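You operate a simulated robot arm through the tools that you are given. There is no shell and no other tool.

Carry out the task below with a simulated two-armed robot. There is one attempt and no reset: what you move stays moved.

## Task
Top the orange cylinder up to its stamp.
Fine: from the lowest bank that reads above the stamp, that bank alone; limit 2 at the stamp, fill on slow; close the fill knob and the bank after.

It is judged by the outcome, as a careful person would: the job done as asked, and still so three seconds after it is handed in. It fails if anything else is knocked over, pushed out of place, dropped, spilled or broken.

## Robot
Two 7-joint arms with fingered hands on one trunk that stands fixed in place. Base frame: the origin is at the foot of the trunk, x ahead of it, y to its left, z up. Units: mm, rad, N and s.
The left shoulder is at [70, 139, 1133], the right one opposite. With the tool pointing down near the work surface each hand reaches from about 100 to 700 mm from the base axis, measured 20 degrees to its own side. Payload 3.9 kg a hand.
The tool frame of a hand sits at the grasp point between the pads (the TCP): z along the fingers, y along the line on which they close. The tips reach 29 mm beyond it. The gripper opens to 100 mm. The gripper's body begins 34 mm behind the TCP. The gripper is a hand of 5 fingers: y runs from the thumb to the fingers, the wrist lies at [-15, -105, -177] in the tool frame, and closing takes about 1.5 s.
Orientation is told as [roll, pitch, yaw] about the base's x, y, z axes, in that order, counted from this pose: with the fingers straight down and the wrist toward the robot, the tool's x, y and z point along [0, 1, 0], [1, 0, 0] and [0, 0, -1] of the base frame.

## Interface
- The arms move only by the tool send_rows. It takes "left_steps", "right_steps" or both (then of equal length, played together; a hand with none holds still); each is a list of rows, each a list of 2 entries, a list of its own where there are three numbers: the shift along the tool's x, y, z in units of 25 mm (1.0 is 25 mm), then the turn, a rotation vector about the tool's x, y, z in units of 8 degrees (1.0 is 8 degrees). In form: [[[tx, ty, tz], [ax, ay, az]], ...]. A call has 1 to 20 rows; each row shifts and turns the commanded pose from where the row before left it, along the tool's axes as they then stand. "left_grip" and "right_grip" are, for a hand that has rows, the gripper command, from -1 (shut) to 1 (fully open), values between in proportion, set as the call begins (left out, the last holds). A call with a number of a shift or a turn outside -1 to 1 is refused whole. A row lasts 0.2 s, in which the tool goes at most 50 mm and 0.15 rad; a call with a longer step from one row to the next is refused whole, and so is a gripper value outside its range. A pose out of reach is approached as far as the arm can. The call stops where the force on the tool passes 40 N (or 10 N more than at its start, if that is more) or the arm is blocked; 0.2 s more then pass. Each finger travels about 153 mm/s and halts on what it meets, pressing with about 30 N; the grip force reading is that of the motor and also rises with nothing between the fingers. The clock runs only during rows and for 0.2 s after the last one: add rows that do not move to give the fingers time. The reply holds the time, the measured pose of the TCP, the force on the tool along the base axes, the opening and the grip force, in the units named above and with some noise, with the torque about the TCP (base axes, N m) and any sound that the robot's microphone picked up.
- Cameras (640 x 400 px; columns grow to the right, rows downward): "scene" is now at [134.1, 38.7, 1478.1]; the picture's right is [0.43, -0.90, 0.00], its down [-0.31, -0.15, -0.94] and it looks along [0.85, 0.40, -0.35] (base axes); focal length 214 px, centre (320, 200). "left" rides on the left gripper at [-65, -86, -121] in its tool frame; the picture's right is [-0.76, -0.31, 0.58], its down [0.59, -0.70, 0.40] and it looks along [0.28, 0.64, 0.71] (tool axes); focal length 247 px, centre (320, 200). "right" rides on the right gripper at [66, -86, -121] in its tool frame; the picture's right is [-0.76, 0.31, -0.58], its down [-0.59, -0.70, 0.40] and it looks along [-0.28, 0.64, 0.71] (tool axes); focal length 247 px, centre (320, 200). There is no depth. A picture from a camera that has moved, and an enlarged one, comes with that camera's place and axes in the base frame and with its lens.
- capture(camera): a new picture of that camera. The clock stands still meanwhile.
- slide_trunk(by): slides the trunk up (or, below 0, down) by that many mm; the arms and the scene camera ride with it, the base frame stays. It gives what a move gives, with no picture.
- move_fingers(index, middle, ring, little, thumb_bend, thumb_turn, hand): sets how far each is bent, from 0 (flat) to 1 (curled in); at 0.3 the hand is open as for a grip, at 0.7 the pads meet at the TCP. One left out holds its place. A second passes; each finger stops where it meets its share of the squeeze, and holds until it gets a number again. A gripper value or a shape takes the hand back. It gives what a move gives, with no picture; readings hold the bend of each and the force on index, middle, ring, little, thumb and palm. thumb_turn goes from beside the hand (0) to across from the fingers (1), as for a grip.
- grasp_type(shape, hand): the hand has 5 fingers and takes this shape, open, in about a second: jaw (thumb against the fingers, like two jaws); tri (thumb and two fingers); tip (a fingertip pinch); poke (one finger out to press); point (the index stretched); flat (the hand flat); cup (the hand cupped); fist (a fist). The gripper value then closes the fingers along that shape, each until it touches; the sizes above hold for jaw. It gives what a move gives, with no picture.
- turn_head(pan, tilt): turns the head with the scene camera to pan (to the left, within 1.501 rad either way) and tilt (down, from -0.506 to 1.204), counted from straight ahead of the robot. It gives what a move gives.
- close_up(camera, box): a new picture of the part [left, top, right, bottom] of that camera's present view, enlarged. The clock stands still meanwhile.
- sign_off(): hands the job in; it is judged then, once.

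Nothing tells you positions but the pictures and the camera data. Unless the task says otherwise, let go and move clear before handing in.

The tools are called after "Emit:" as a command line: name --argument value ..., lists and objects as JSON in quotes. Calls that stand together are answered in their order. send_rows: Moves the arms, as the interface text tells. Its arguments: {"type":"object","properties":{"left_steps":{"type":"array","items":{"type":"array"}},"left_grip":{"type":"number"},"right_steps":{"type":"array","items":{"type":"array"}},"right_grip":{"type":"number"}},"required":[]} The other tools are called the same way: slide_trunk (by) slides the trunk up or down; grasp_type (shape, hand) gives the hand a shape; move_fingers (index, middle, ring, little, thumb_bend, thumb_turn, hand) moves the fingers one by one; turn_head (pan, tilt) turns the head that bears the scene camera; capture (camera) takes a picture; close_up (camera, box) takes an enlarged picture of a part of a camera's view; sign_off () hands the job in.

At the start:

```text
time_s: 0.0
left_ee_pos: [384.5, 460.6, 1482.9]
left_tcp_rot: [0.003, 0.002, 0.434]
left_contact_force: [-0.8, -0.2, -0.4]
left_moment: [0.01, 0.03, 0.01]
left_grip_width: 99.8
left_grasp_force: 0.0
left_shape: jaw
left_bend: [0.3, 0.3, 0.3, 0.3, 0.3, 0.98]
left_finger forces: [0.0, 0.0, 0.0, 0.0, 0.0, 0.0]
right_ee_pos: [365.2, 0.7, 1439.3]
right_tcp_rot: [0.0, 0.0, 0.435]
right_contact_force: [0.0, -0.1, -0.9]
right_moment: [-0.01, 0.01, 0.0]
right_grip_width: 100.1
right_grasp_force: 0.0
right_shape: jaw
right_bend: [0.3, 0.3, 0.3, 0.3, 0.3, 0.98]
right_finger forces: [0.0, 0.0, 0.0, 0.0, 0.0, 0.1]
trunk travel left (down, up): [-775.0, 65.0]
head pan, tilt: [0.445, 0.354]
```

scene: 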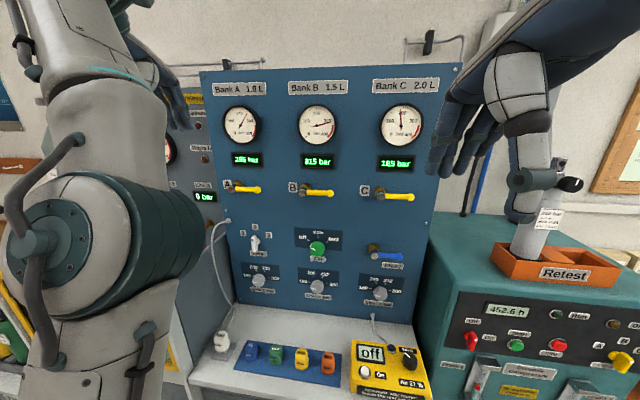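
right: 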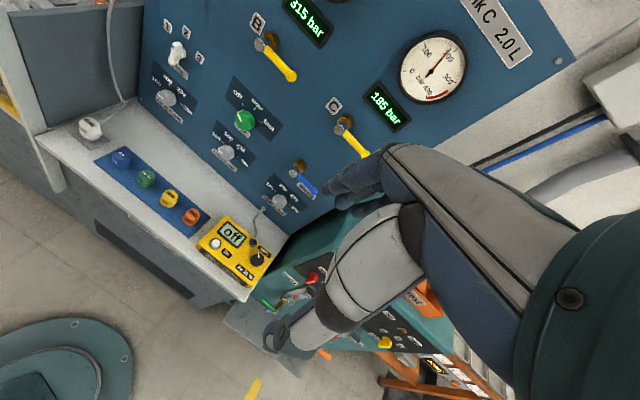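
left: 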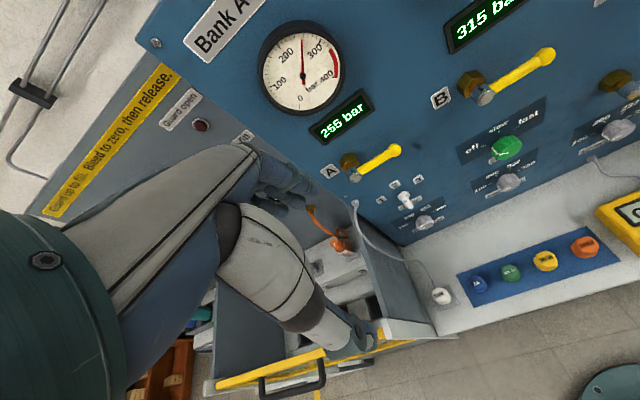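

I see a blue filling panel with banks A (about 255 bar), B (315 bar) and C (185 bar), each with a yellow lever, plus a fill knob, limit knobs and a tool tray. I'll look closer before moving anything.

Emit:
close_up --camera "scene" --box '[190, 60, 460, 220]'

Emit:
close_up --camera "scene" --box '[190, 210, 440, 400]'

Emit:
close_up --camera "left" --box '[140, 120, 460, 400]'

Emit:
close_up --camera "right" --box '[80, 20, 400, 300]'

Emit:
close_up --camera "scene" --box '[440, 180, 640, 400]'

```text
2.37 times, centred on (325, 140) of scene
camera zoom: at [134.1, 38.7, 1478.1], right [0.43, -0.9, 0.0], down [-0.31, -0.15, -0.94], along [0.85, 0.4, -0.35], focal length 508 px, centre (308, 342)
```

zoom: 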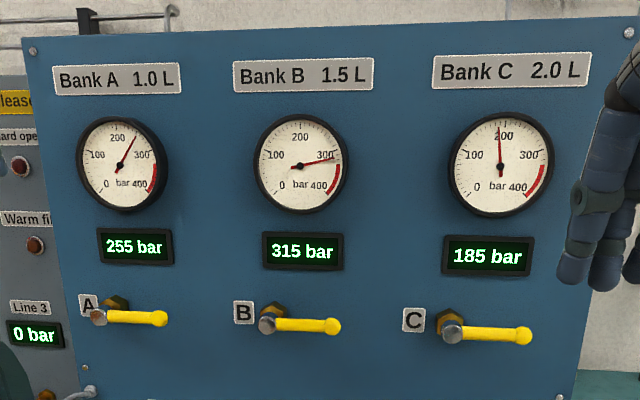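

```text
2.11 times, centred on (315, 305) of scene
camera zoom: at [134.1, 38.7, 1478.1], right [0.43, -0.9, 0.0], down [-0.31, -0.15, -0.94], along [0.85, 0.4, -0.35], focal length 452 px, centre (330, -21)
```

zoom: 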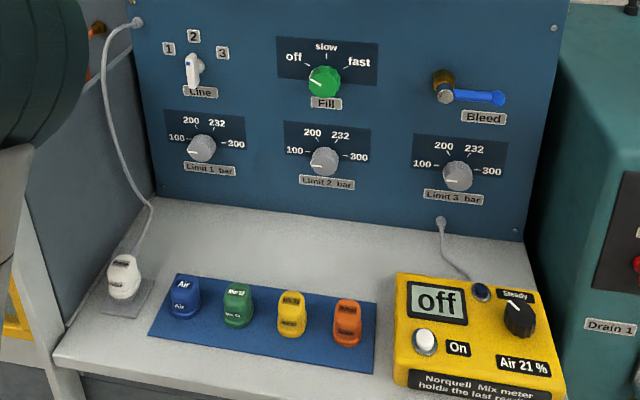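

```text
1.43 times, centred on (300, 260) of left
camera zoom: at [332.8, 364.9, 1605.5], right [0.04, -0.81, -0.58], down [-0.89, 0.24, -0.4], along [0.46, 0.53, -0.71], focal length 353 px, centre (349, 114)
```

zoom: 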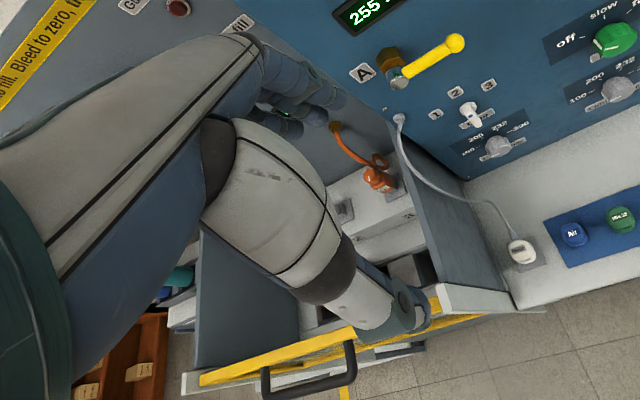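

```text
1.43 times, centred on (240, 160) of right
camera zoom: at [260.0, 23.2, 1562.3], right [0.6, -0.56, 0.58], down [-0.39, -0.83, -0.4], along [0.7, 0.01, -0.71], focal length 353 px, centre (434, 257)
```

zoom: 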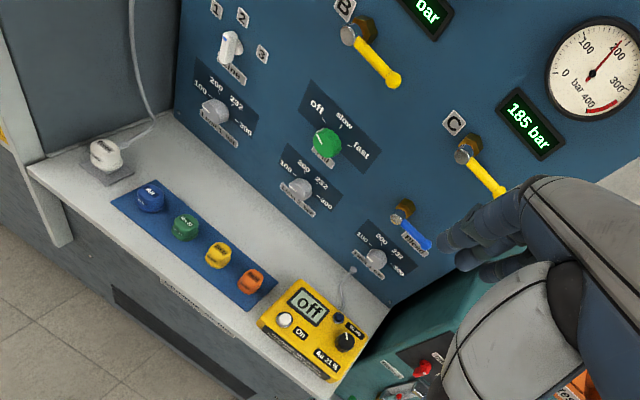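

```text
1.82 times, centred on (540, 290) of scene
camera zoom: at [134.1, 38.7, 1478.1], right [0.43, -0.9, 0.0], down [-0.31, -0.15, -0.94], along [0.85, 0.4, -0.35], focal length 390 px, centre (-80, 36)
```

zoom: 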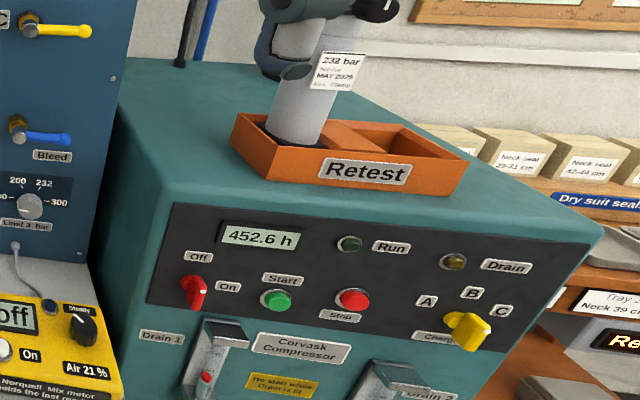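

The panel reads A 255, B 315 and C 185, with the fill knob at off. Next I'll turn the head left to find the orange cylinder and its stamp.

Emit:
turn_head --pan 1.0 --tilt 0.5

Emit:
capture --camera "scene"

```text
time_s: 1.0
left_ee_pos: [382.5, 460.7, 1482.8]
left_tcp_rot: [0.002, 0.0, 0.434]
left_contact_force: [0.0, -0.3, 0.3]
left_moment: [-0.01, 0.02, 0.01]
left_grip_width: 99.6
left_grasp_force: 0.0
left_shape: jaw
left_bend: [0.3, 0.3, 0.3, 0.3, 0.3, 0.98]
left_finger forces: [0.0, 0.0, 0.0, 0.0, 0.0, 0.0]
right_ee_pos: [365.6, 0.3, 1441.0]
right_tcp_rot: [0.0, 0.001, 0.434]
right_contact_force: [-0.3, 0.1, 0.3]
right_moment: [0.0, -0.02, 0.03]
right_grip_width: 99.6
right_grasp_force: 0.2
right_shape: jaw
right_bend: [0.3, 0.3, 0.3, 0.3, 0.3, 0.98]
right_finger forces: [0.1, 0.0, 0.0, 0.1, 0.0, 0.0]
trunk travel left (down, up): [-775.0, 65.0]
head pan, tilt: [1.0, 0.499]
```

```text
taken
camera scene: at [99.4, 75.1, 1464.8], right [0.84, -0.54, 0.0], down [-0.26, -0.4, -0.88], along [0.47, 0.74, -0.48], focal length 214 px, centre (320, 200)
```

scene: 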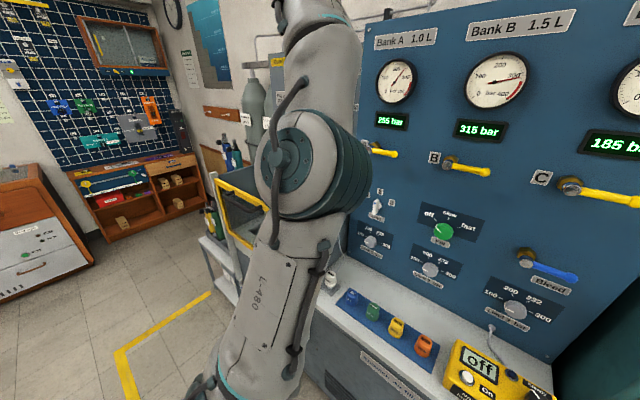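

The left upper arm blocks the view toward the cage, where the orange cylinder probably stands. I'll try other head angles and enlarge the left camera's view of the cage.

Emit:
close_up --camera "left" --box '[280, 180, 480, 320]'

Emit:
turn_head --pan 1.3 --tilt 0.6

Emit:
capture --camera "scene"

Emit:
turn_head --pan -0.3 --tilt 0.5

Emit:
capture --camera "scene"

```text
2.86 times, centred on (380, 250) of left
camera zoom: at [332.9, 364.8, 1605.5], right [0.04, -0.81, -0.58], down [-0.89, 0.24, -0.4], along [0.46, 0.53, -0.71], focal length 706 px, centre (149, 57)
```

zoom: 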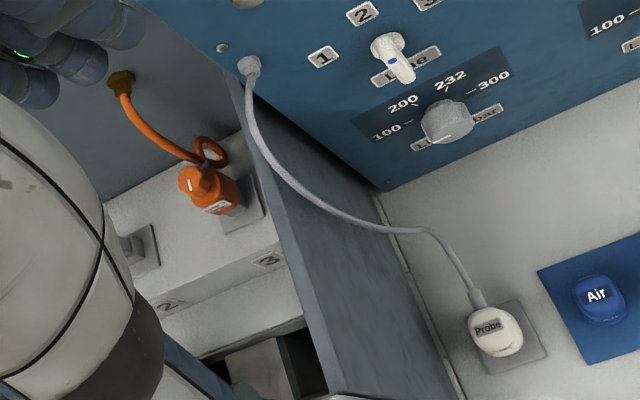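

```text
time_s: 1.8
left_ee_pos: [383.0, 460.5, 1482.8]
left_tcp_rot: [0.002, 0.001, 0.434]
left_contact_force: [0.3, -0.3, -0.2]
left_moment: [-0.01, 0.01, 0.0]
left_grip_width: 99.8
left_grasp_force: 0.2
left_shape: jaw
left_bend: [0.3, 0.3, 0.3, 0.3, 0.3, 0.98]
left_finger forces: [0.1, 0.0, 0.2, 0.0, 0.0, 0.0]
right_ee_pos: [366.2, 0.7, 1441.4]
right_tcp_rot: [0.001, 0.0, 0.434]
right_contact_force: [-0.3, 0.8, -0.1]
right_moment: [-0.02, -0.03, 0.01]
right_grip_width: 100.1
right_grasp_force: 0.1
right_shape: jaw
right_bend: [0.3, 0.3, 0.3, 0.3, 0.3, 0.98]
right_finger forces: [0.0, 0.0, 0.0, 0.0, 0.0, 0.1]
trunk travel left (down, up): [-775.0, 65.0]
head pan, tilt: [1.3, 0.6]
```

```text
taken
camera scene: at [73.8, 83.7, 1455.7], right [0.96, -0.27, 0.0], down [-0.15, -0.54, -0.83], along [0.22, 0.8, -0.56], focal length 214 px, centre (320, 200)
```

scene: 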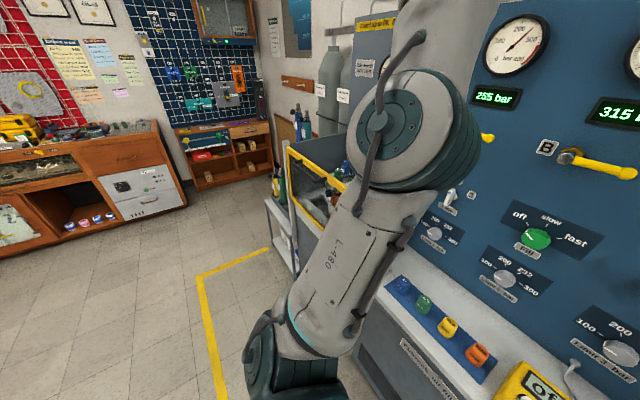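

```text
time_s: 3.4
left_ee_pos: [382.8, 461.3, 1483.3]
left_tcp_rot: [0.002, 0.0, 0.434]
left_contact_force: [-0.2, 0.1, -0.3]
left_moment: [0.01, -0.01, 0.03]
left_grip_width: 99.7
left_grasp_force: 0.0
left_shape: jaw
left_bend: [0.3, 0.3, 0.3, 0.3, 0.3, 0.98]
left_finger forces: [0.1, 0.0, 0.0, 0.0, 0.0, 0.1]
right_ee_pos: [367.0, -0.5, 1441.4]
right_tcp_rot: [0.0, 0.0, 0.434]
right_contact_force: [0.8, 0.2, -0.3]
right_moment: [0.0, -0.03, -0.01]
right_grip_width: 99.8
right_grasp_force: 0.1
right_shape: jaw
right_bend: [0.3, 0.3, 0.3, 0.3, 0.3, 0.98]
right_finger forces: [0.1, 0.0, 0.1, 0.0, 0.0, 0.0]
trunk travel left (down, up): [-775.0, 65.0]
head pan, tilt: [-0.3, 0.499]
```

```text
taken
camera scene: at [137.1, -28.2, 1464.8], right [-0.3, -0.96, 0.0], down [-0.46, 0.14, -0.88], along [0.84, -0.26, -0.48], focal length 214 px, centre (320, 200)
```

scene: 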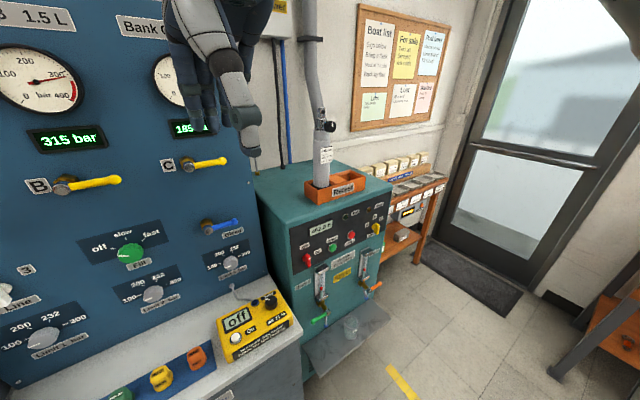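

The orange cylinder seems to stand in the cage left of the panel, on place 3, with an orange hose. I'll pull the left hand back and down so the head camera can see past it.

Emit:
send_rows --left_steps '[[[0, -0.6, 0.9], [0, 0, 0]], [[0, -0.6, 0.9], [0, 0, 0]], [[0, -0.6, 0.9], [0, 0, 0]], [[0, -0.6, 0.9], [0, 0, 0]], [[0, -0.6, 0.9], [0, 0, 0]], [[0, -0.6, 0.9], [0, 0, 0]], [[0, -0.6, 0.9], [0, 0, 0]], [[0, -0.6, 0.9], [0, 0, 0]], [[0, -0.6, 0.9], [0, 0, 0]], [[0, -0.6, 0.9], [0, 0, 0]], [[0, 0, 0.9], [0, 0, 0]], [[0, 0, 0.9], [0, 0, 0]], [[0, 0, 0.9], [0, 0, 0]]]'

Emit:
turn_head --pan 0.9 --tilt 0.4

Emit:
capture --camera "scene"

Emit:
capture --camera "left"

```text
time_s: 6.2
left_ee_pos: [252.6, 413.9, 1187.0]
left_tcp_rot: [0.002, -0.002, 0.434]
left_contact_force: [-0.5, 0.3, -0.5]
left_moment: [-0.01, -0.03, 0.01]
left_grip_width: 99.9
left_grasp_force: 0.3
left_shape: jaw
left_bend: [0.3, 0.3, 0.3, 0.3, 0.3, 0.98]
left_finger forces: [0.0, 0.0, 0.1, 0.1, 0.0, 0.1]
left hand out of reach, approached as far as the arm can: row 8, 9, 10
right_ee_pos: [365.8, 0.8, 1441.0]
right_tcp_rot: [0.0, 0.0, 0.434]
right_contact_force: [-0.4, 0.7, 0.0]
right_moment: [-0.04, 0.02, 0.02]
right_grip_width: 99.8
right_grasp_force: 0.0
right_shape: jaw
right_bend: [0.3, 0.3, 0.3, 0.3, 0.3, 0.98]
right_finger forces: [0.0, 0.1, 0.0, 0.1, 0.1, 0.0]
trunk travel left (down, up): [-775.0, 65.0]
head pan, tilt: [-0.3, 0.499]
```

```text
time_s: 7.6
left_ee_pos: [251.5, 412.5, 1187.1]
left_tcp_rot: [0.002, -0.003, 0.433]
left_contact_force: [0.3, -0.2, 0.4]
left_moment: [-0.04, -0.03, 0.0]
left_grip_width: 99.9
left_grasp_force: 0.0
left_shape: jaw
left_bend: [0.3, 0.3, 0.3, 0.3, 0.3, 0.98]
left_finger forces: [0.0, 0.0, 0.0, 0.1, 0.0, 0.0]
right_ee_pos: [366.3, -0.3, 1440.5]
right_tcp_rot: [-0.001, -0.001, 0.435]
right_contact_force: [0.2, -0.4, 0.3]
right_moment: [0.02, 0.03, -0.01]
right_grip_width: 99.8
right_grasp_force: 0.0
right_shape: jaw
right_bend: [0.3, 0.3, 0.3, 0.3, 0.3, 0.98]
right_finger forces: [0.0, 0.0, 0.0, 0.0, 0.1, 0.0]
trunk travel left (down, up): [-775.0, 65.0]
head pan, tilt: [0.901, 0.4]
```

```text
taken
camera scene: at [107.7, 71.1, 1473.9], right [0.78, -0.62, 0.0], down [-0.24, -0.3, -0.92], along [0.57, 0.72, -0.39], focal length 214 px, centre (320, 200)
```

scene: 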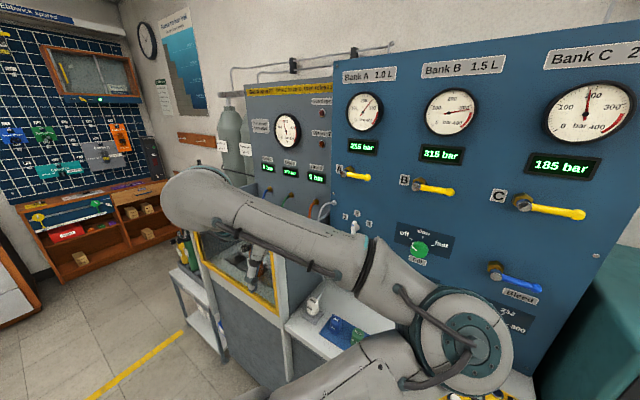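

```text
taken
camera left: at [201.5, 317.4, 1309.4], right [0.04, -0.81, -0.58], down [-0.89, 0.24, -0.4], along [0.46, 0.53, -0.71], focal length 247 px, centre (320, 200)
```

left: 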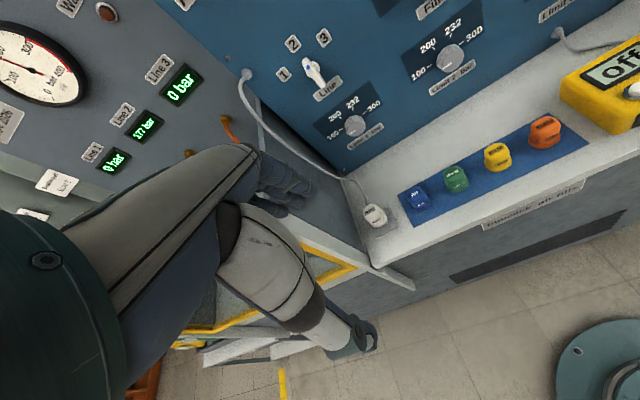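

The side panel now shows three line readouts. I'll enlarge those and the cage.

Emit:
close_up --camera "left" --box '[0, 0, 260, 200]'

Emit:
close_up --camera "scene" --box '[200, 70, 360, 180]'

Emit:
close_up --camera "scene" --box '[160, 200, 340, 340]'

Emit:
close_up --camera "scene" --box '[0, 60, 180, 240]'

```text
2.00 times, centred on (130, 100) of left
camera zoom: at [201.5, 317.4, 1309.4], right [0.04, -0.81, -0.58], down [-0.89, 0.24, -0.4], along [0.46, 0.53, -0.71], focal length 494 px, centre (700, 400)
```

zoom: 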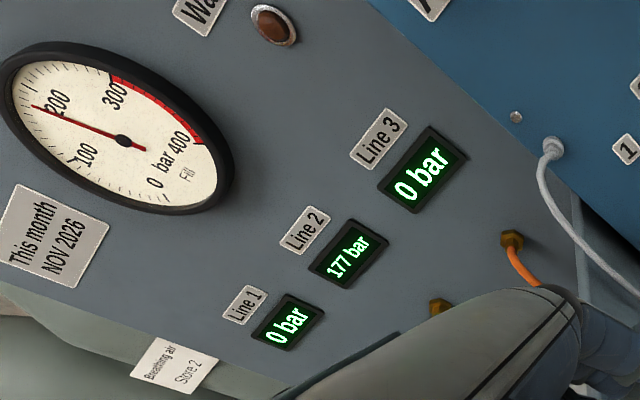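

```text
3.64 times, centred on (280, 125) of scene
camera zoom: at [107.7, 71.1, 1473.9], right [0.78, -0.62, 0.0], down [-0.24, -0.3, -0.92], along [0.57, 0.72, -0.39], focal length 780 px, centre (466, 473)
```

zoom: 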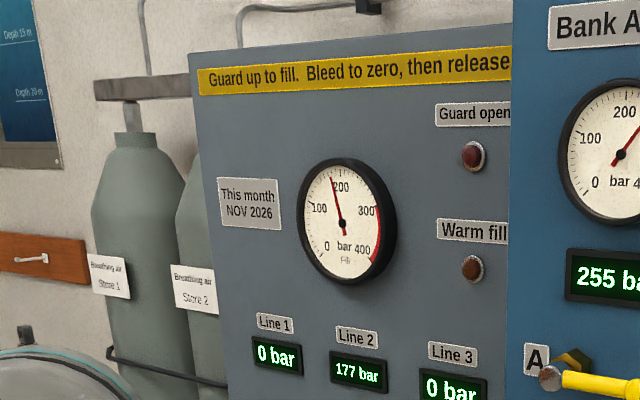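

```text
2.86 times, centred on (250, 270) of scene
camera zoom: at [107.7, 71.1, 1473.9], right [0.78, -0.62, 0.0], down [-0.24, -0.3, -0.92], along [0.57, 0.72, -0.39], focal length 613 px, centre (520, 0)
```

zoom: 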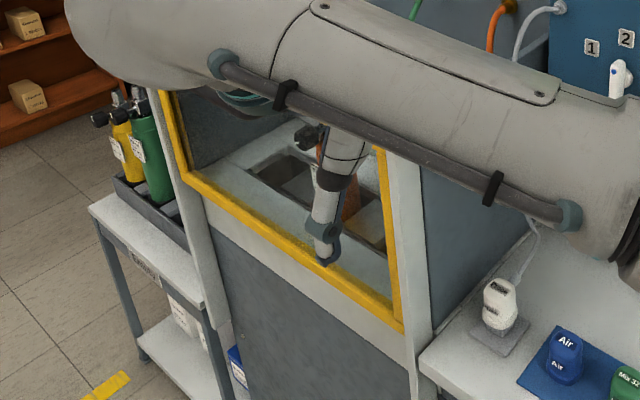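

```text
2.22 times, centred on (90, 150) of scene
camera zoom: at [107.7, 71.1, 1473.9], right [0.78, -0.62, 0.0], down [-0.24, -0.3, -0.92], along [0.57, 0.72, -0.39], focal length 477 px, centre (831, 311)
```

zoom: 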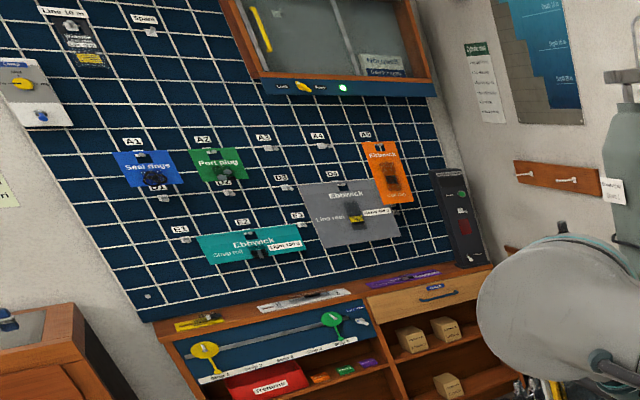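

Line 2 reads 177 bar, so the cylinder on line 2 is partly filled; lines 1 and 3 read 0. I still need a clear look into the cage, so I'll lower the left arm further to uncover it.

Emit:
send_rows --left_steps '[[[0, 0, 0.9], [0, 0, 0]], [[0, 0, 0.9], [0, 0, 0]], [[0, 0, 0.9], [0, 0, 0]], [[0, 0, 0.9], [0, 0, 0]], [[0, 0, 0.9], [0, 0, 0]], [[0, 0, 0.9], [0, 0, 0]], [[0, 0, 0.9], [0, 0, 0]], [[0, 0, 0.9], [0, 0, 0]]]'

Emit:
capture --camera "scene"

```text
time_s: 9.4
left_ee_pos: [273.2, 460.8, 1034.4]
left_tcp_rot: [0.0, 0.001, 0.433]
left_contact_force: [-0.3, -1.2, -0.9]
left_moment: [0.0, 0.0, -0.01]
left_grip_width: 100.1
left_grasp_force: 0.1
left_shape: jaw
left_bend: [0.3, 0.3, 0.3, 0.3, 0.3, 0.98]
left_finger forces: [0.0, 0.1, 0.0, 0.0, 0.0, 0.0]
left hand out of reach, approached as far as the arm can: row 3, 4, 5, 6, 7, 8
right_ee_pos: [366.6, 1.5, 1441.0]
right_tcp_rot: [0.0, 0.0, 0.434]
right_contact_force: [0.3, 0.8, -0.3]
right_moment: [-0.01, 0.0, 0.02]
right_grip_width: 99.8
right_grasp_force: 0.1
right_shape: jaw
right_bend: [0.3, 0.3, 0.3, 0.3, 0.3, 0.98]
right_finger forces: [0.0, 0.1, 0.0, 0.0, 0.1, 0.0]
trunk travel left (down, up): [-775.0, 65.0]
head pan, tilt: [0.901, 0.4]
```

```text
taken
camera scene: at [108.0, 71.8, 1473.9], right [0.78, -0.62, 0.0], down [-0.24, -0.31, -0.92], along [0.57, 0.72, -0.39], focal length 214 px, centre (320, 200)
```

scene: 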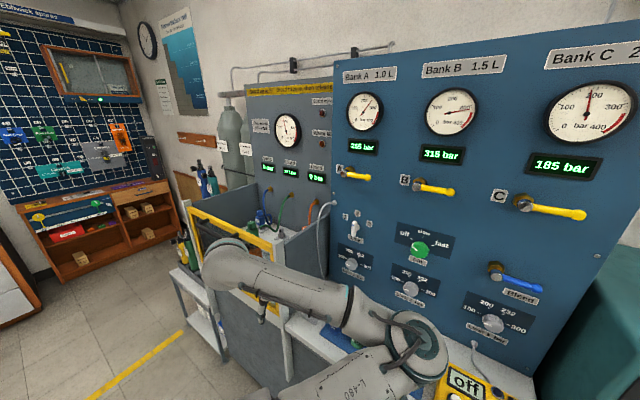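

Emit:
close_up --camera "scene" --box '[160, 150, 360, 290]'

Emit:
close_up --camera "scene" --box '[240, 70, 350, 240]'

Emit:
capture --camera "left"

```text
2.86 times, centred on (260, 220) of scene
camera zoom: at [108.0, 71.8, 1473.9], right [0.78, -0.62, 0.0], down [-0.24, -0.31, -0.92], along [0.57, 0.72, -0.39], focal length 613 px, centre (491, 143)
```

zoom: 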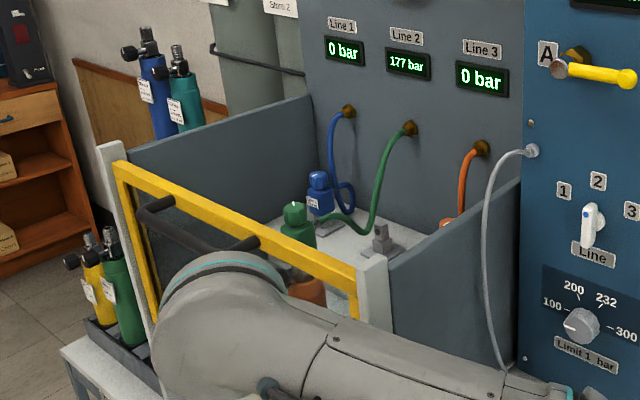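

```text
2.35 times, centred on (295, 155) of scene
camera zoom: at [108.0, 71.8, 1473.9], right [0.78, -0.62, 0.0], down [-0.24, -0.31, -0.92], along [0.57, 0.72, -0.39], focal length 505 px, centre (379, 306)
```

zoom: 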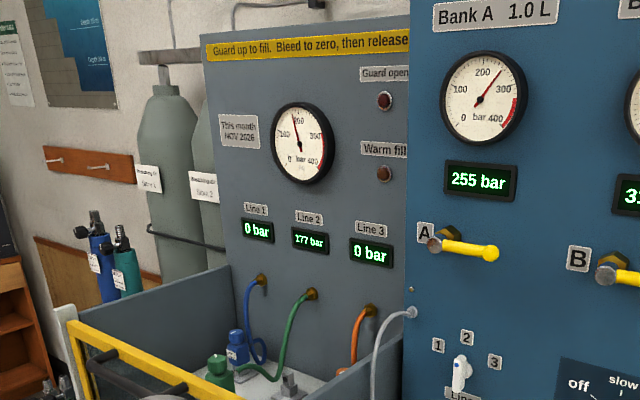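

```text
taken
camera left: at [222.8, 364.7, 1156.8], right [0.04, -0.82, -0.58], down [-0.89, 0.24, -0.4], along [0.46, 0.53, -0.71], focal length 247 px, centre (320, 200)
```

left: 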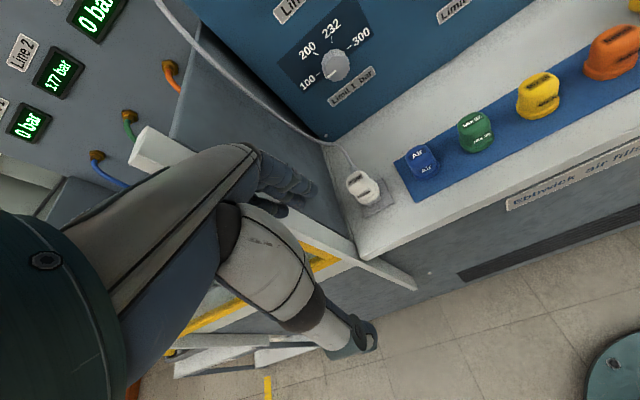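

The green-headed hose of line 2 appears to sit on the orange cylinder inside the cage, behind a yellow-framed guard. I'll swing the left arm out to the open left side so the head camera can see into the cage.

Emit:
send_rows --left_steps '[[[0.4, -0.8, -0.3], [0, 0, 0]], [[0.8, -0.4, -0.3], [0, 0, -0.8]], [[0.9, 0, 0], [0, 0, -0.8]], [[0.9, 0.2, 0], [0, 0, -0.8]], [[0.9, 0.3, 0], [0, 0, -0.8]], [[0.8, 0.5, 0], [0, 0, -0.8]], [[0.7, 0.7, 0], [0, 0, -0.8]], [[0.4, 0.8, 0], [0, 0, 0]], [[0.4, 0.8, 0], [0, 0, 0]]]'

Emit:
capture --camera "scene"

```text
time_s: 11.4
left_ee_pos: [189.6, 631.7, 1051.1]
left_tcp_rot: [-0.001, 0.001, 1.106]
left_contact_force: [-0.4, 0.4, -0.2]
left_moment: [0.0, 0.04, -0.02]
left_grip_width: 99.9
left_grasp_force: 0.1
left_shape: jaw
left_bend: [0.3, 0.3, 0.3, 0.3, 0.3, 0.98]
left_finger forces: [0.0, 0.0, 0.1, 0.1, 0.1, 0.1]
left hand out of reach, approached as far as the arm can: row 1
right_ee_pos: [366.5, 1.7, 1441.2]
right_tcp_rot: [0.001, 0.001, 0.435]
right_contact_force: [0.0, 1.1, 0.1]
right_moment: [0.04, -0.03, 0.02]
right_grip_width: 99.8
right_grasp_force: 0.0
right_shape: jaw
right_bend: [0.3, 0.3, 0.3, 0.3, 0.3, 0.98]
right_finger forces: [0.0, 0.1, 0.1, 0.1, 0.1, 0.1]
trunk travel left (down, up): [-775.0, 65.0]
head pan, tilt: [0.901, 0.4]
```

```text
taken
camera scene: at [107.4, 72.1, 1473.9], right [0.78, -0.62, 0.0], down [-0.24, -0.31, -0.92], along [0.57, 0.72, -0.39], focal length 214 px, centre (320, 200)
```

scene: 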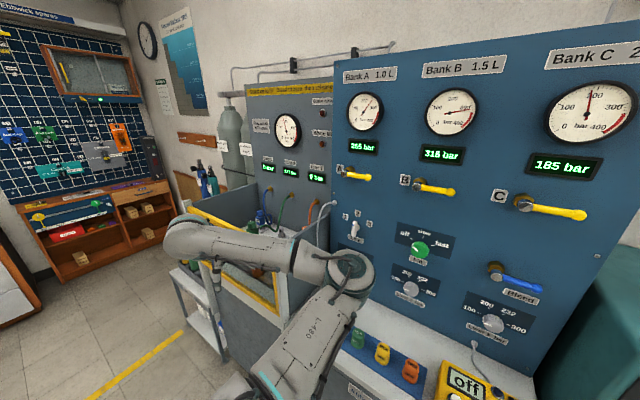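

The arm still crosses the view. I'll move it further left and back.

Emit:
send_rows --left_steps '[[[0.85, 0.45, 0], [0, 0, -0.6]], [[0.85, 0.45, 0], [0, 0, -0.6]], [[0.85, 0.5, 0], [0, 0, -0.6]], [[0.8, 0.55, 0], [0, 0, -0.6]], [[0.7, 0.6, 0], [0, 0, 0]], [[0.7, 0.6, 0], [0, 0, 0]], [[0.7, 0.6, 0], [0, 0, 0]]]'

Emit:
capture --camera "scene"

```text
time_s: 13.0
left_ee_pos: [80.4, 757.1, 1052.2]
left_tcp_rot: [0.001, -0.001, 1.439]
left_contact_force: [0.3, 0.0, -0.8]
left_moment: [-0.02, 0.0, -0.03]
left_grip_width: 99.7
left_grasp_force: 0.0
left_shape: jaw
left_bend: [0.3, 0.3, 0.3, 0.3, 0.3, 0.98]
left_finger forces: [0.0, 0.1, 0.0, 0.0, 0.0, 0.1]
right_ee_pos: [365.0, 1.1, 1440.9]
right_tcp_rot: [-0.003, 0.0, 0.435]
right_contact_force: [0.0, -0.5, -1.0]
right_moment: [0.0, -0.03, -0.03]
right_grip_width: 100.0
right_grasp_force: 0.1
right_shape: jaw
right_bend: [0.3, 0.3, 0.3, 0.3, 0.3, 0.98]
right_finger forces: [0.0, 0.0, 0.1, 0.1, 0.0, 0.1]
trunk travel left (down, up): [-775.0, 65.0]
head pan, tilt: [0.901, 0.4]
```

```text
taken
camera scene: at [106.8, 72.3, 1473.9], right [0.78, -0.62, 0.0], down [-0.24, -0.31, -0.92], along [0.57, 0.72, -0.39], focal length 214 px, centre (320, 200)
```

scene: 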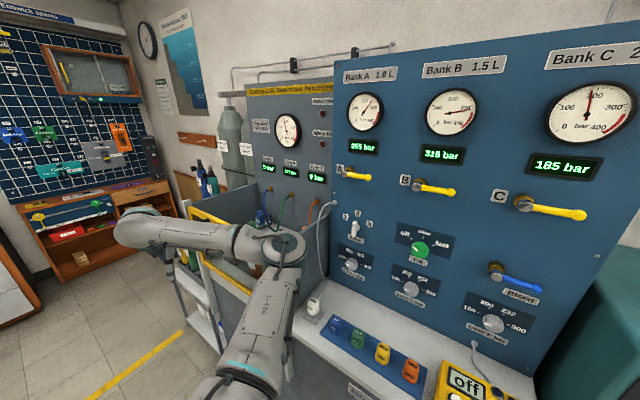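

Emit:
send_rows --left_steps '[[[0, 0, 1], [0, 0, 0]], [[0, 0, 1], [0, 0, 0]], [[0, 0, 1], [0, 0, 0]], [[0, 0, 1], [0, 0, 0]], [[0, 0, 1], [0, 0, 0]], [[0, 0, 1], [0, 0, 0]], [[0, 0, 1], [0, 0, 0]], [[0, 0, 1], [0, 0, 0]], [[0, 0, 1], [0, 0, 0]], [[0, 0, 1], [0, 0, 0]]]'

Emit:
capture --camera "scene"

```text
time_s: 15.2
left_ee_pos: [82.4, 757.0, 802.9]
left_tcp_rot: [0.0, -0.001, 1.441]
left_contact_force: [-0.3, -0.3, 0.9]
left_moment: [-0.02, -0.01, -0.03]
left_grip_width: 99.9
left_grasp_force: 0.0
left_shape: jaw
left_bend: [0.3, 0.3, 0.3, 0.3, 0.3, 0.98]
left_finger forces: [0.0, 0.1, 0.0, 0.0, 0.0, 0.1]
right_ee_pos: [365.5, -0.4, 1441.4]
right_tcp_rot: [-0.001, 0.0, 0.433]
right_contact_force: [0.9, 1.1, -0.5]
right_moment: [-0.03, -0.01, 0.0]
right_grip_width: 99.9
right_grasp_force: 0.2
right_shape: jaw
right_bend: [0.3, 0.3, 0.3, 0.3, 0.3, 0.98]
right_finger forces: [0.0, 0.0, 0.1, 0.0, 0.1, 0.0]
trunk travel left (down, up): [-775.0, 65.0]
head pan, tilt: [0.901, 0.4]
```

```text
taken
camera scene: at [107.5, 71.9, 1473.9], right [0.78, -0.62, 0.0], down [-0.24, -0.31, -0.92], along [0.57, 0.72, -0.39], focal length 214 px, centre (320, 200)
```

scene: 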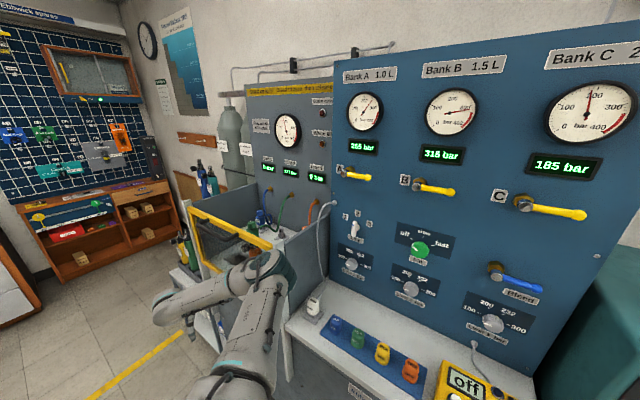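

Emit:
close_up --camera "scene" --box '[180, 170, 340, 290]'

Emit:
slide_trunk --by 60

Emit:
close_up --camera "scene" --box '[180, 170, 360, 300]'

```text
3.33 times, centred on (260, 230) of scene
camera zoom: at [107.5, 71.9, 1473.9], right [0.78, -0.62, 0.0], down [-0.24, -0.31, -0.92], along [0.57, 0.72, -0.39], focal length 715 px, centre (520, 100)
```

zoom: 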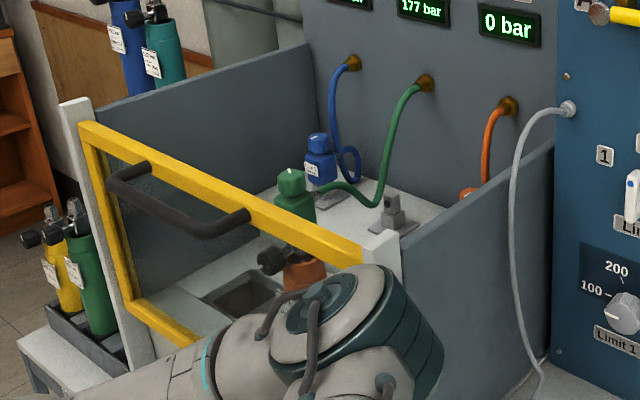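

```text
time_s: 16.2
left_ee_pos: [82.1, 757.0, 864.3]
left_tcp_rot: [-0.001, -0.001, 1.441]
left_contact_force: [0.5, -0.1, -0.3]
left_moment: [0.02, 0.02, 0.02]
left_grip_width: 99.8
left_grasp_force: 0.1
left_shape: jaw
left_bend: [0.3, 0.3, 0.3, 0.3, 0.3, 0.98]
left_finger forces: [0.0, 0.1, 0.0, 0.0, 0.1, 0.0]
right_ee_pos: [365.2, -0.1, 1501.6]
right_tcp_rot: [0.0, 0.001, 0.435]
right_contact_force: [-0.8, 0.0, 1.0]
right_moment: [-0.01, 0.03, 0.02]
right_grip_width: 99.8
right_grasp_force: 0.0
right_shape: jaw
right_bend: [0.3, 0.3, 0.3, 0.3, 0.3, 0.98]
right_finger forces: [0.0, 0.0, 0.0, 0.0, 0.1, 0.0]
trunk travel left (down, up): [-835.0, 5.0]
head pan, tilt: [0.901, 0.4]
```

```text
3.08 times, centred on (270, 235) of scene
camera zoom: at [107.8, 71.4, 1533.9], right [0.78, -0.62, 0.0], down [-0.24, -0.31, -0.92], along [0.57, 0.72, -0.39], focal length 660 px, centre (474, 92)
```

zoom: 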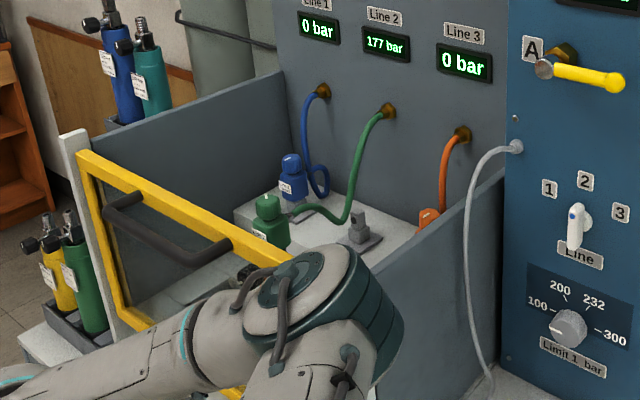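

The green line-2 hose sits on an orange cylinder in the middle of the cage, while blue and orange hoses are parked. I'll raise the left hand and turn it so its own camera looks into the cage at the cylinder's label.

Emit:
send_rows --left_steps '[[[0, -0.27, -1], [0, 0, 0.3]], [[0, -0.27, -1], [0, 0, 0.3]], [[0, -0.27, -1], [0, 0, 0.3]], [[0, -0.27, -1], [0, 0, 0.3]], [[0, -0.27, -1], [0, 0, 0.3]], [[0, -0.27, -1], [0, 0, 0.3]], [[0, -0.27, -1], [0, 0, 0.3]], [[0, -0.27, -1], [0, 0, 0.3]], [[0, -0.27, -1], [0, 0, 0.3]], [[0, -0.27, -1], [0, 0, 0.3]], [[0, -0.27, -1], [0, 0, 0.3]], [[0, -0.27, -1], [0, 0, 0.3]]]'

Emit:
capture --camera "left"

Emit:
capture --camera "scene"

```text
time_s: 18.8
left_ee_pos: [52.2, 679.6, 1164.1]
left_tcp_rot: [-0.001, -0.002, 0.936]
left_contact_force: [-0.5, 0.4, -0.2]
left_moment: [-0.02, 0.02, -0.01]
left_grip_width: 100.1
left_grasp_force: 0.1
left_shape: jaw
left_bend: [0.3, 0.3, 0.3, 0.3, 0.3, 0.98]
left_finger forces: [0.0, 0.0, 0.0, 0.1, 0.0, 0.0]
right_ee_pos: [366.2, 0.3, 1501.0]
right_tcp_rot: [0.0, -0.003, 0.436]
right_contact_force: [0.1, 0.1, -0.7]
right_moment: [0.03, 0.01, -0.02]
right_grip_width: 99.7
right_grasp_force: 0.0
right_shape: jaw
right_bend: [0.3, 0.3, 0.3, 0.3, 0.3, 0.98]
right_finger forces: [0.1, 0.1, 0.1, 0.0, 0.0, 0.0]
trunk travel left (down, up): [-835.0, 5.0]
head pan, tilt: [0.901, 0.4]
```

```text
taken
camera left: at [54.6, 572.1, 1286.1], right [0.43, -0.69, -0.58], down [-0.89, -0.22, -0.4], along [0.15, 0.69, -0.71], focal length 247 px, centre (320, 200)
```

left: 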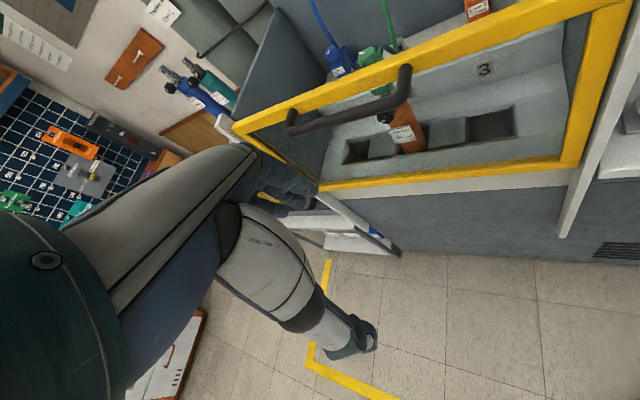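

```text
taken
camera scene: at [106.9, 70.3, 1534.0], right [0.78, -0.62, 0.0], down [-0.24, -0.3, -0.92], along [0.57, 0.72, -0.39], focal length 214 px, centre (320, 200)
```

scene: 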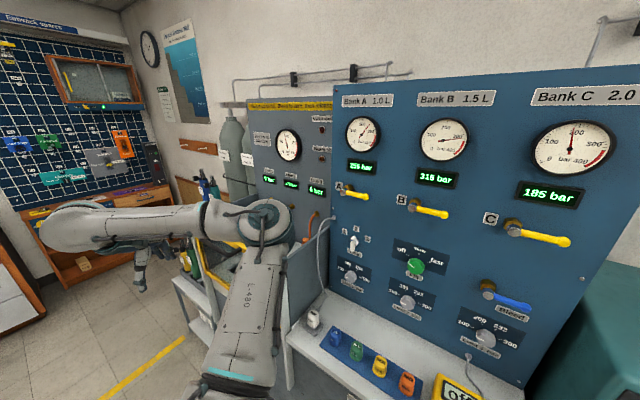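

I can see the orange cylinder with a white label through the guard window. I'll enlarge it.

Emit:
close_up --camera "left" --box '[350, 80, 470, 165]'

Emit:
close_up --camera "left" --box '[220, 0, 640, 260]'

Emit:
close_up --camera "left" --box '[385, 115, 425, 145]'

```text
4.71 times, centred on (410, 122) of left
camera zoom: at [54.6, 572.1, 1286.1], right [0.43, -0.69, -0.58], down [-0.89, -0.22, -0.4], along [0.15, 0.69, -0.71], focal length 1162 px, centre (-104, 565)
```

zoom: 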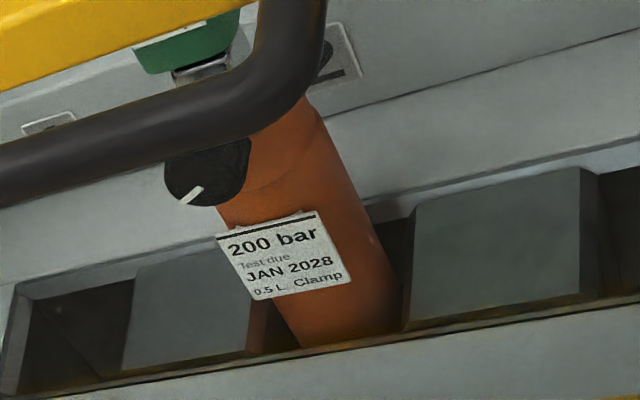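

```text
1.52 times, centred on (430, 130) of left
camera zoom: at [54.6, 572.1, 1286.1], right [0.43, -0.69, -0.58], down [-0.89, -0.22, -0.4], along [0.15, 0.69, -0.71], focal length 376 px, centre (152, 307)
```

zoom: 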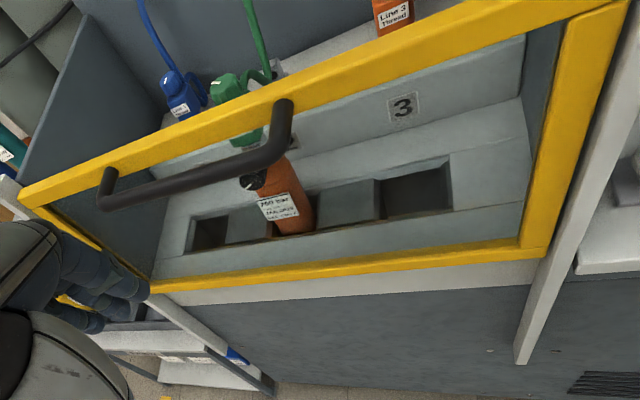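

```text
13.33 times, centred on (405, 130) of left
camera zoom: at [54.6, 572.1, 1286.1], right [0.43, -0.69, -0.58], down [-0.89, -0.22, -0.4], along [0.15, 0.69, -0.71], focal length 3293 px, centre (-813, 1133)
```

zoom: 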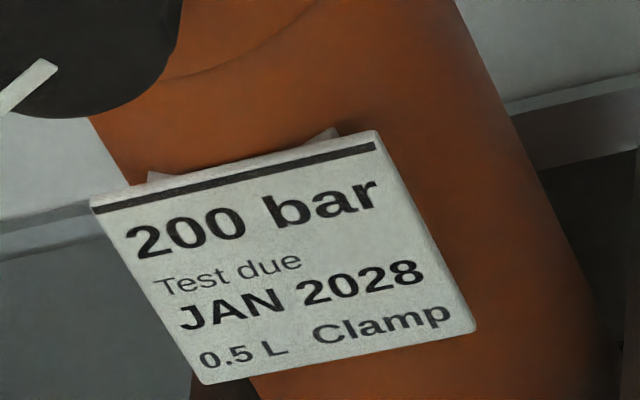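

The stamp reads 200 bar (0.5 L, test due JAN 2028), so bank A at 255 bar is the lowest bank above it; C at 185 is too low. Next I'll check the line selector, limit knobs and fill knob closely, and measure the panel.

Emit:
turn_head --pan 0.5 --tilt 0.45

Emit:
capture --camera "scene"

Emit:
close_up --camera "scene" --box '[210, 170, 350, 270]'

Emit:
close_up --camera "scene" --box '[280, 160, 440, 280]'

Emit:
close_up --camera "scene" --box '[200, 90, 440, 190]'

Emit:
capture --camera "right"

```text
time_s: 19.7
left_ee_pos: [52.6, 681.6, 1163.0]
left_tcp_rot: [-0.001, -0.001, 0.937]
left_contact_force: [0.3, 0.7, 0.1]
left_moment: [0.06, -0.01, -0.04]
left_grip_width: 99.6
left_grasp_force: 0.0
left_shape: jaw
left_bend: [0.3, 0.3, 0.3, 0.3, 0.3, 0.98]
left_finger forces: [0.1, 0.0, 0.1, 0.0, 0.0, 0.0]
right_ee_pos: [365.3, -0.2, 1500.2]
right_tcp_rot: [0.0, 0.001, 0.434]
right_contact_force: [1.2, -0.3, 1.1]
right_moment: [-0.03, 0.01, 0.0]
right_grip_width: 99.8
right_grasp_force: 0.0
right_shape: jaw
right_bend: [0.3, 0.3, 0.3, 0.3, 0.3, 0.98]
right_finger forces: [0.0, 0.0, 0.0, 0.1, 0.0, 0.0]
trunk travel left (down, up): [-835.0, 5.0]
head pan, tilt: [0.499, 0.45]
```

```text
taken
camera scene: at [130.9, 42.9, 1529.2], right [0.48, -0.88, 0.0], down [-0.38, -0.21, -0.9], along [0.79, 0.43, -0.44], focal length 214 px, centre (320, 200)
```

scene: 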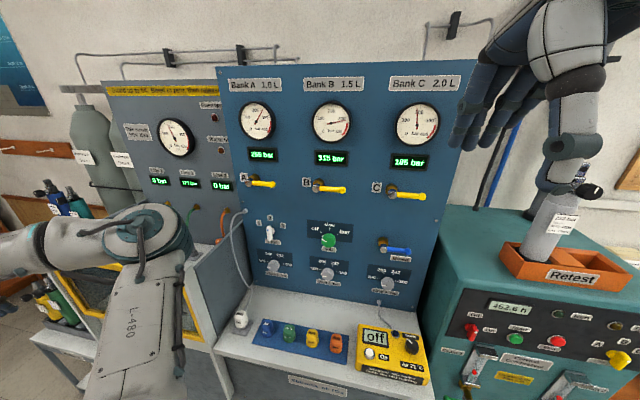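

```text
4.00 times, centred on (280, 220) of scene
camera zoom: at [130.9, 42.9, 1529.2], right [0.48, -0.88, 0.0], down [-0.38, -0.21, -0.9], along [0.79, 0.43, -0.44], focal length 858 px, centre (480, 120)
```

zoom: 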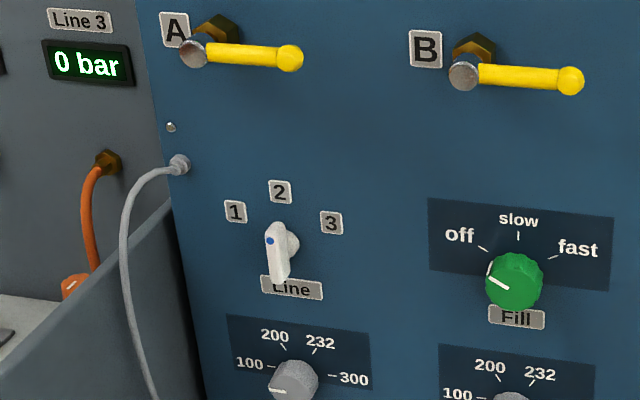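

```text
3.33 times, centred on (360, 220) of scene
camera zoom: at [130.9, 42.9, 1529.2], right [0.48, -0.88, 0.0], down [-0.38, -0.21, -0.9], along [0.79, 0.43, -0.44], focal length 715 px, centre (187, 133)
```

zoom: 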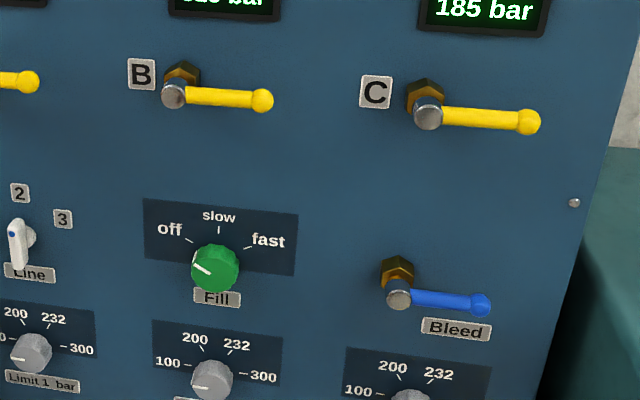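

```text
2.67 times, centred on (320, 140) of scene
camera zoom: at [130.9, 42.9, 1529.2], right [0.48, -0.88, 0.0], down [-0.38, -0.21, -0.9], along [0.79, 0.43, -0.44], focal length 572 px, centre (320, 360)
```

zoom: 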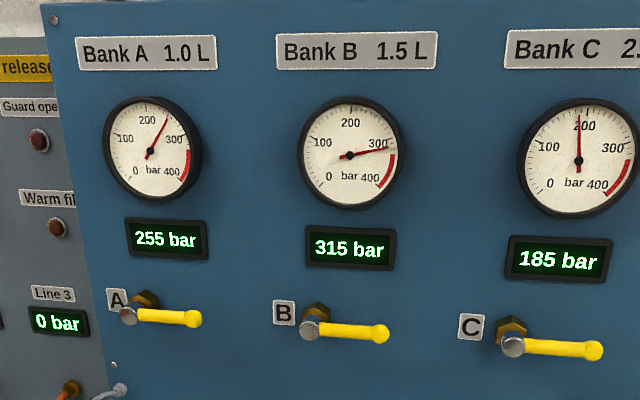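

```text
taken
camera right: at [260.0, 23.5, 1622.3], right [0.6, -0.56, 0.58], down [-0.39, -0.83, -0.4], along [0.7, 0.01, -0.71], focal length 247 px, centre (320, 200)
```

right: 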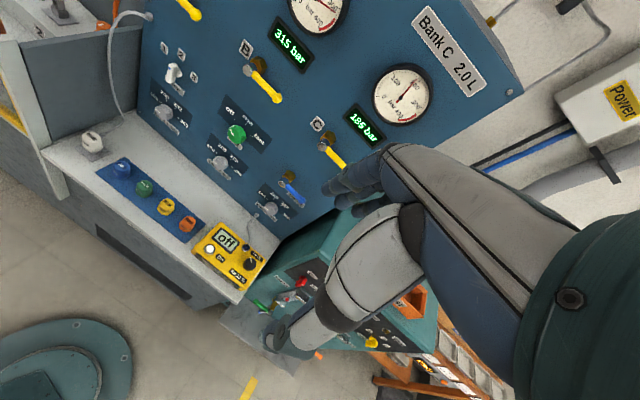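

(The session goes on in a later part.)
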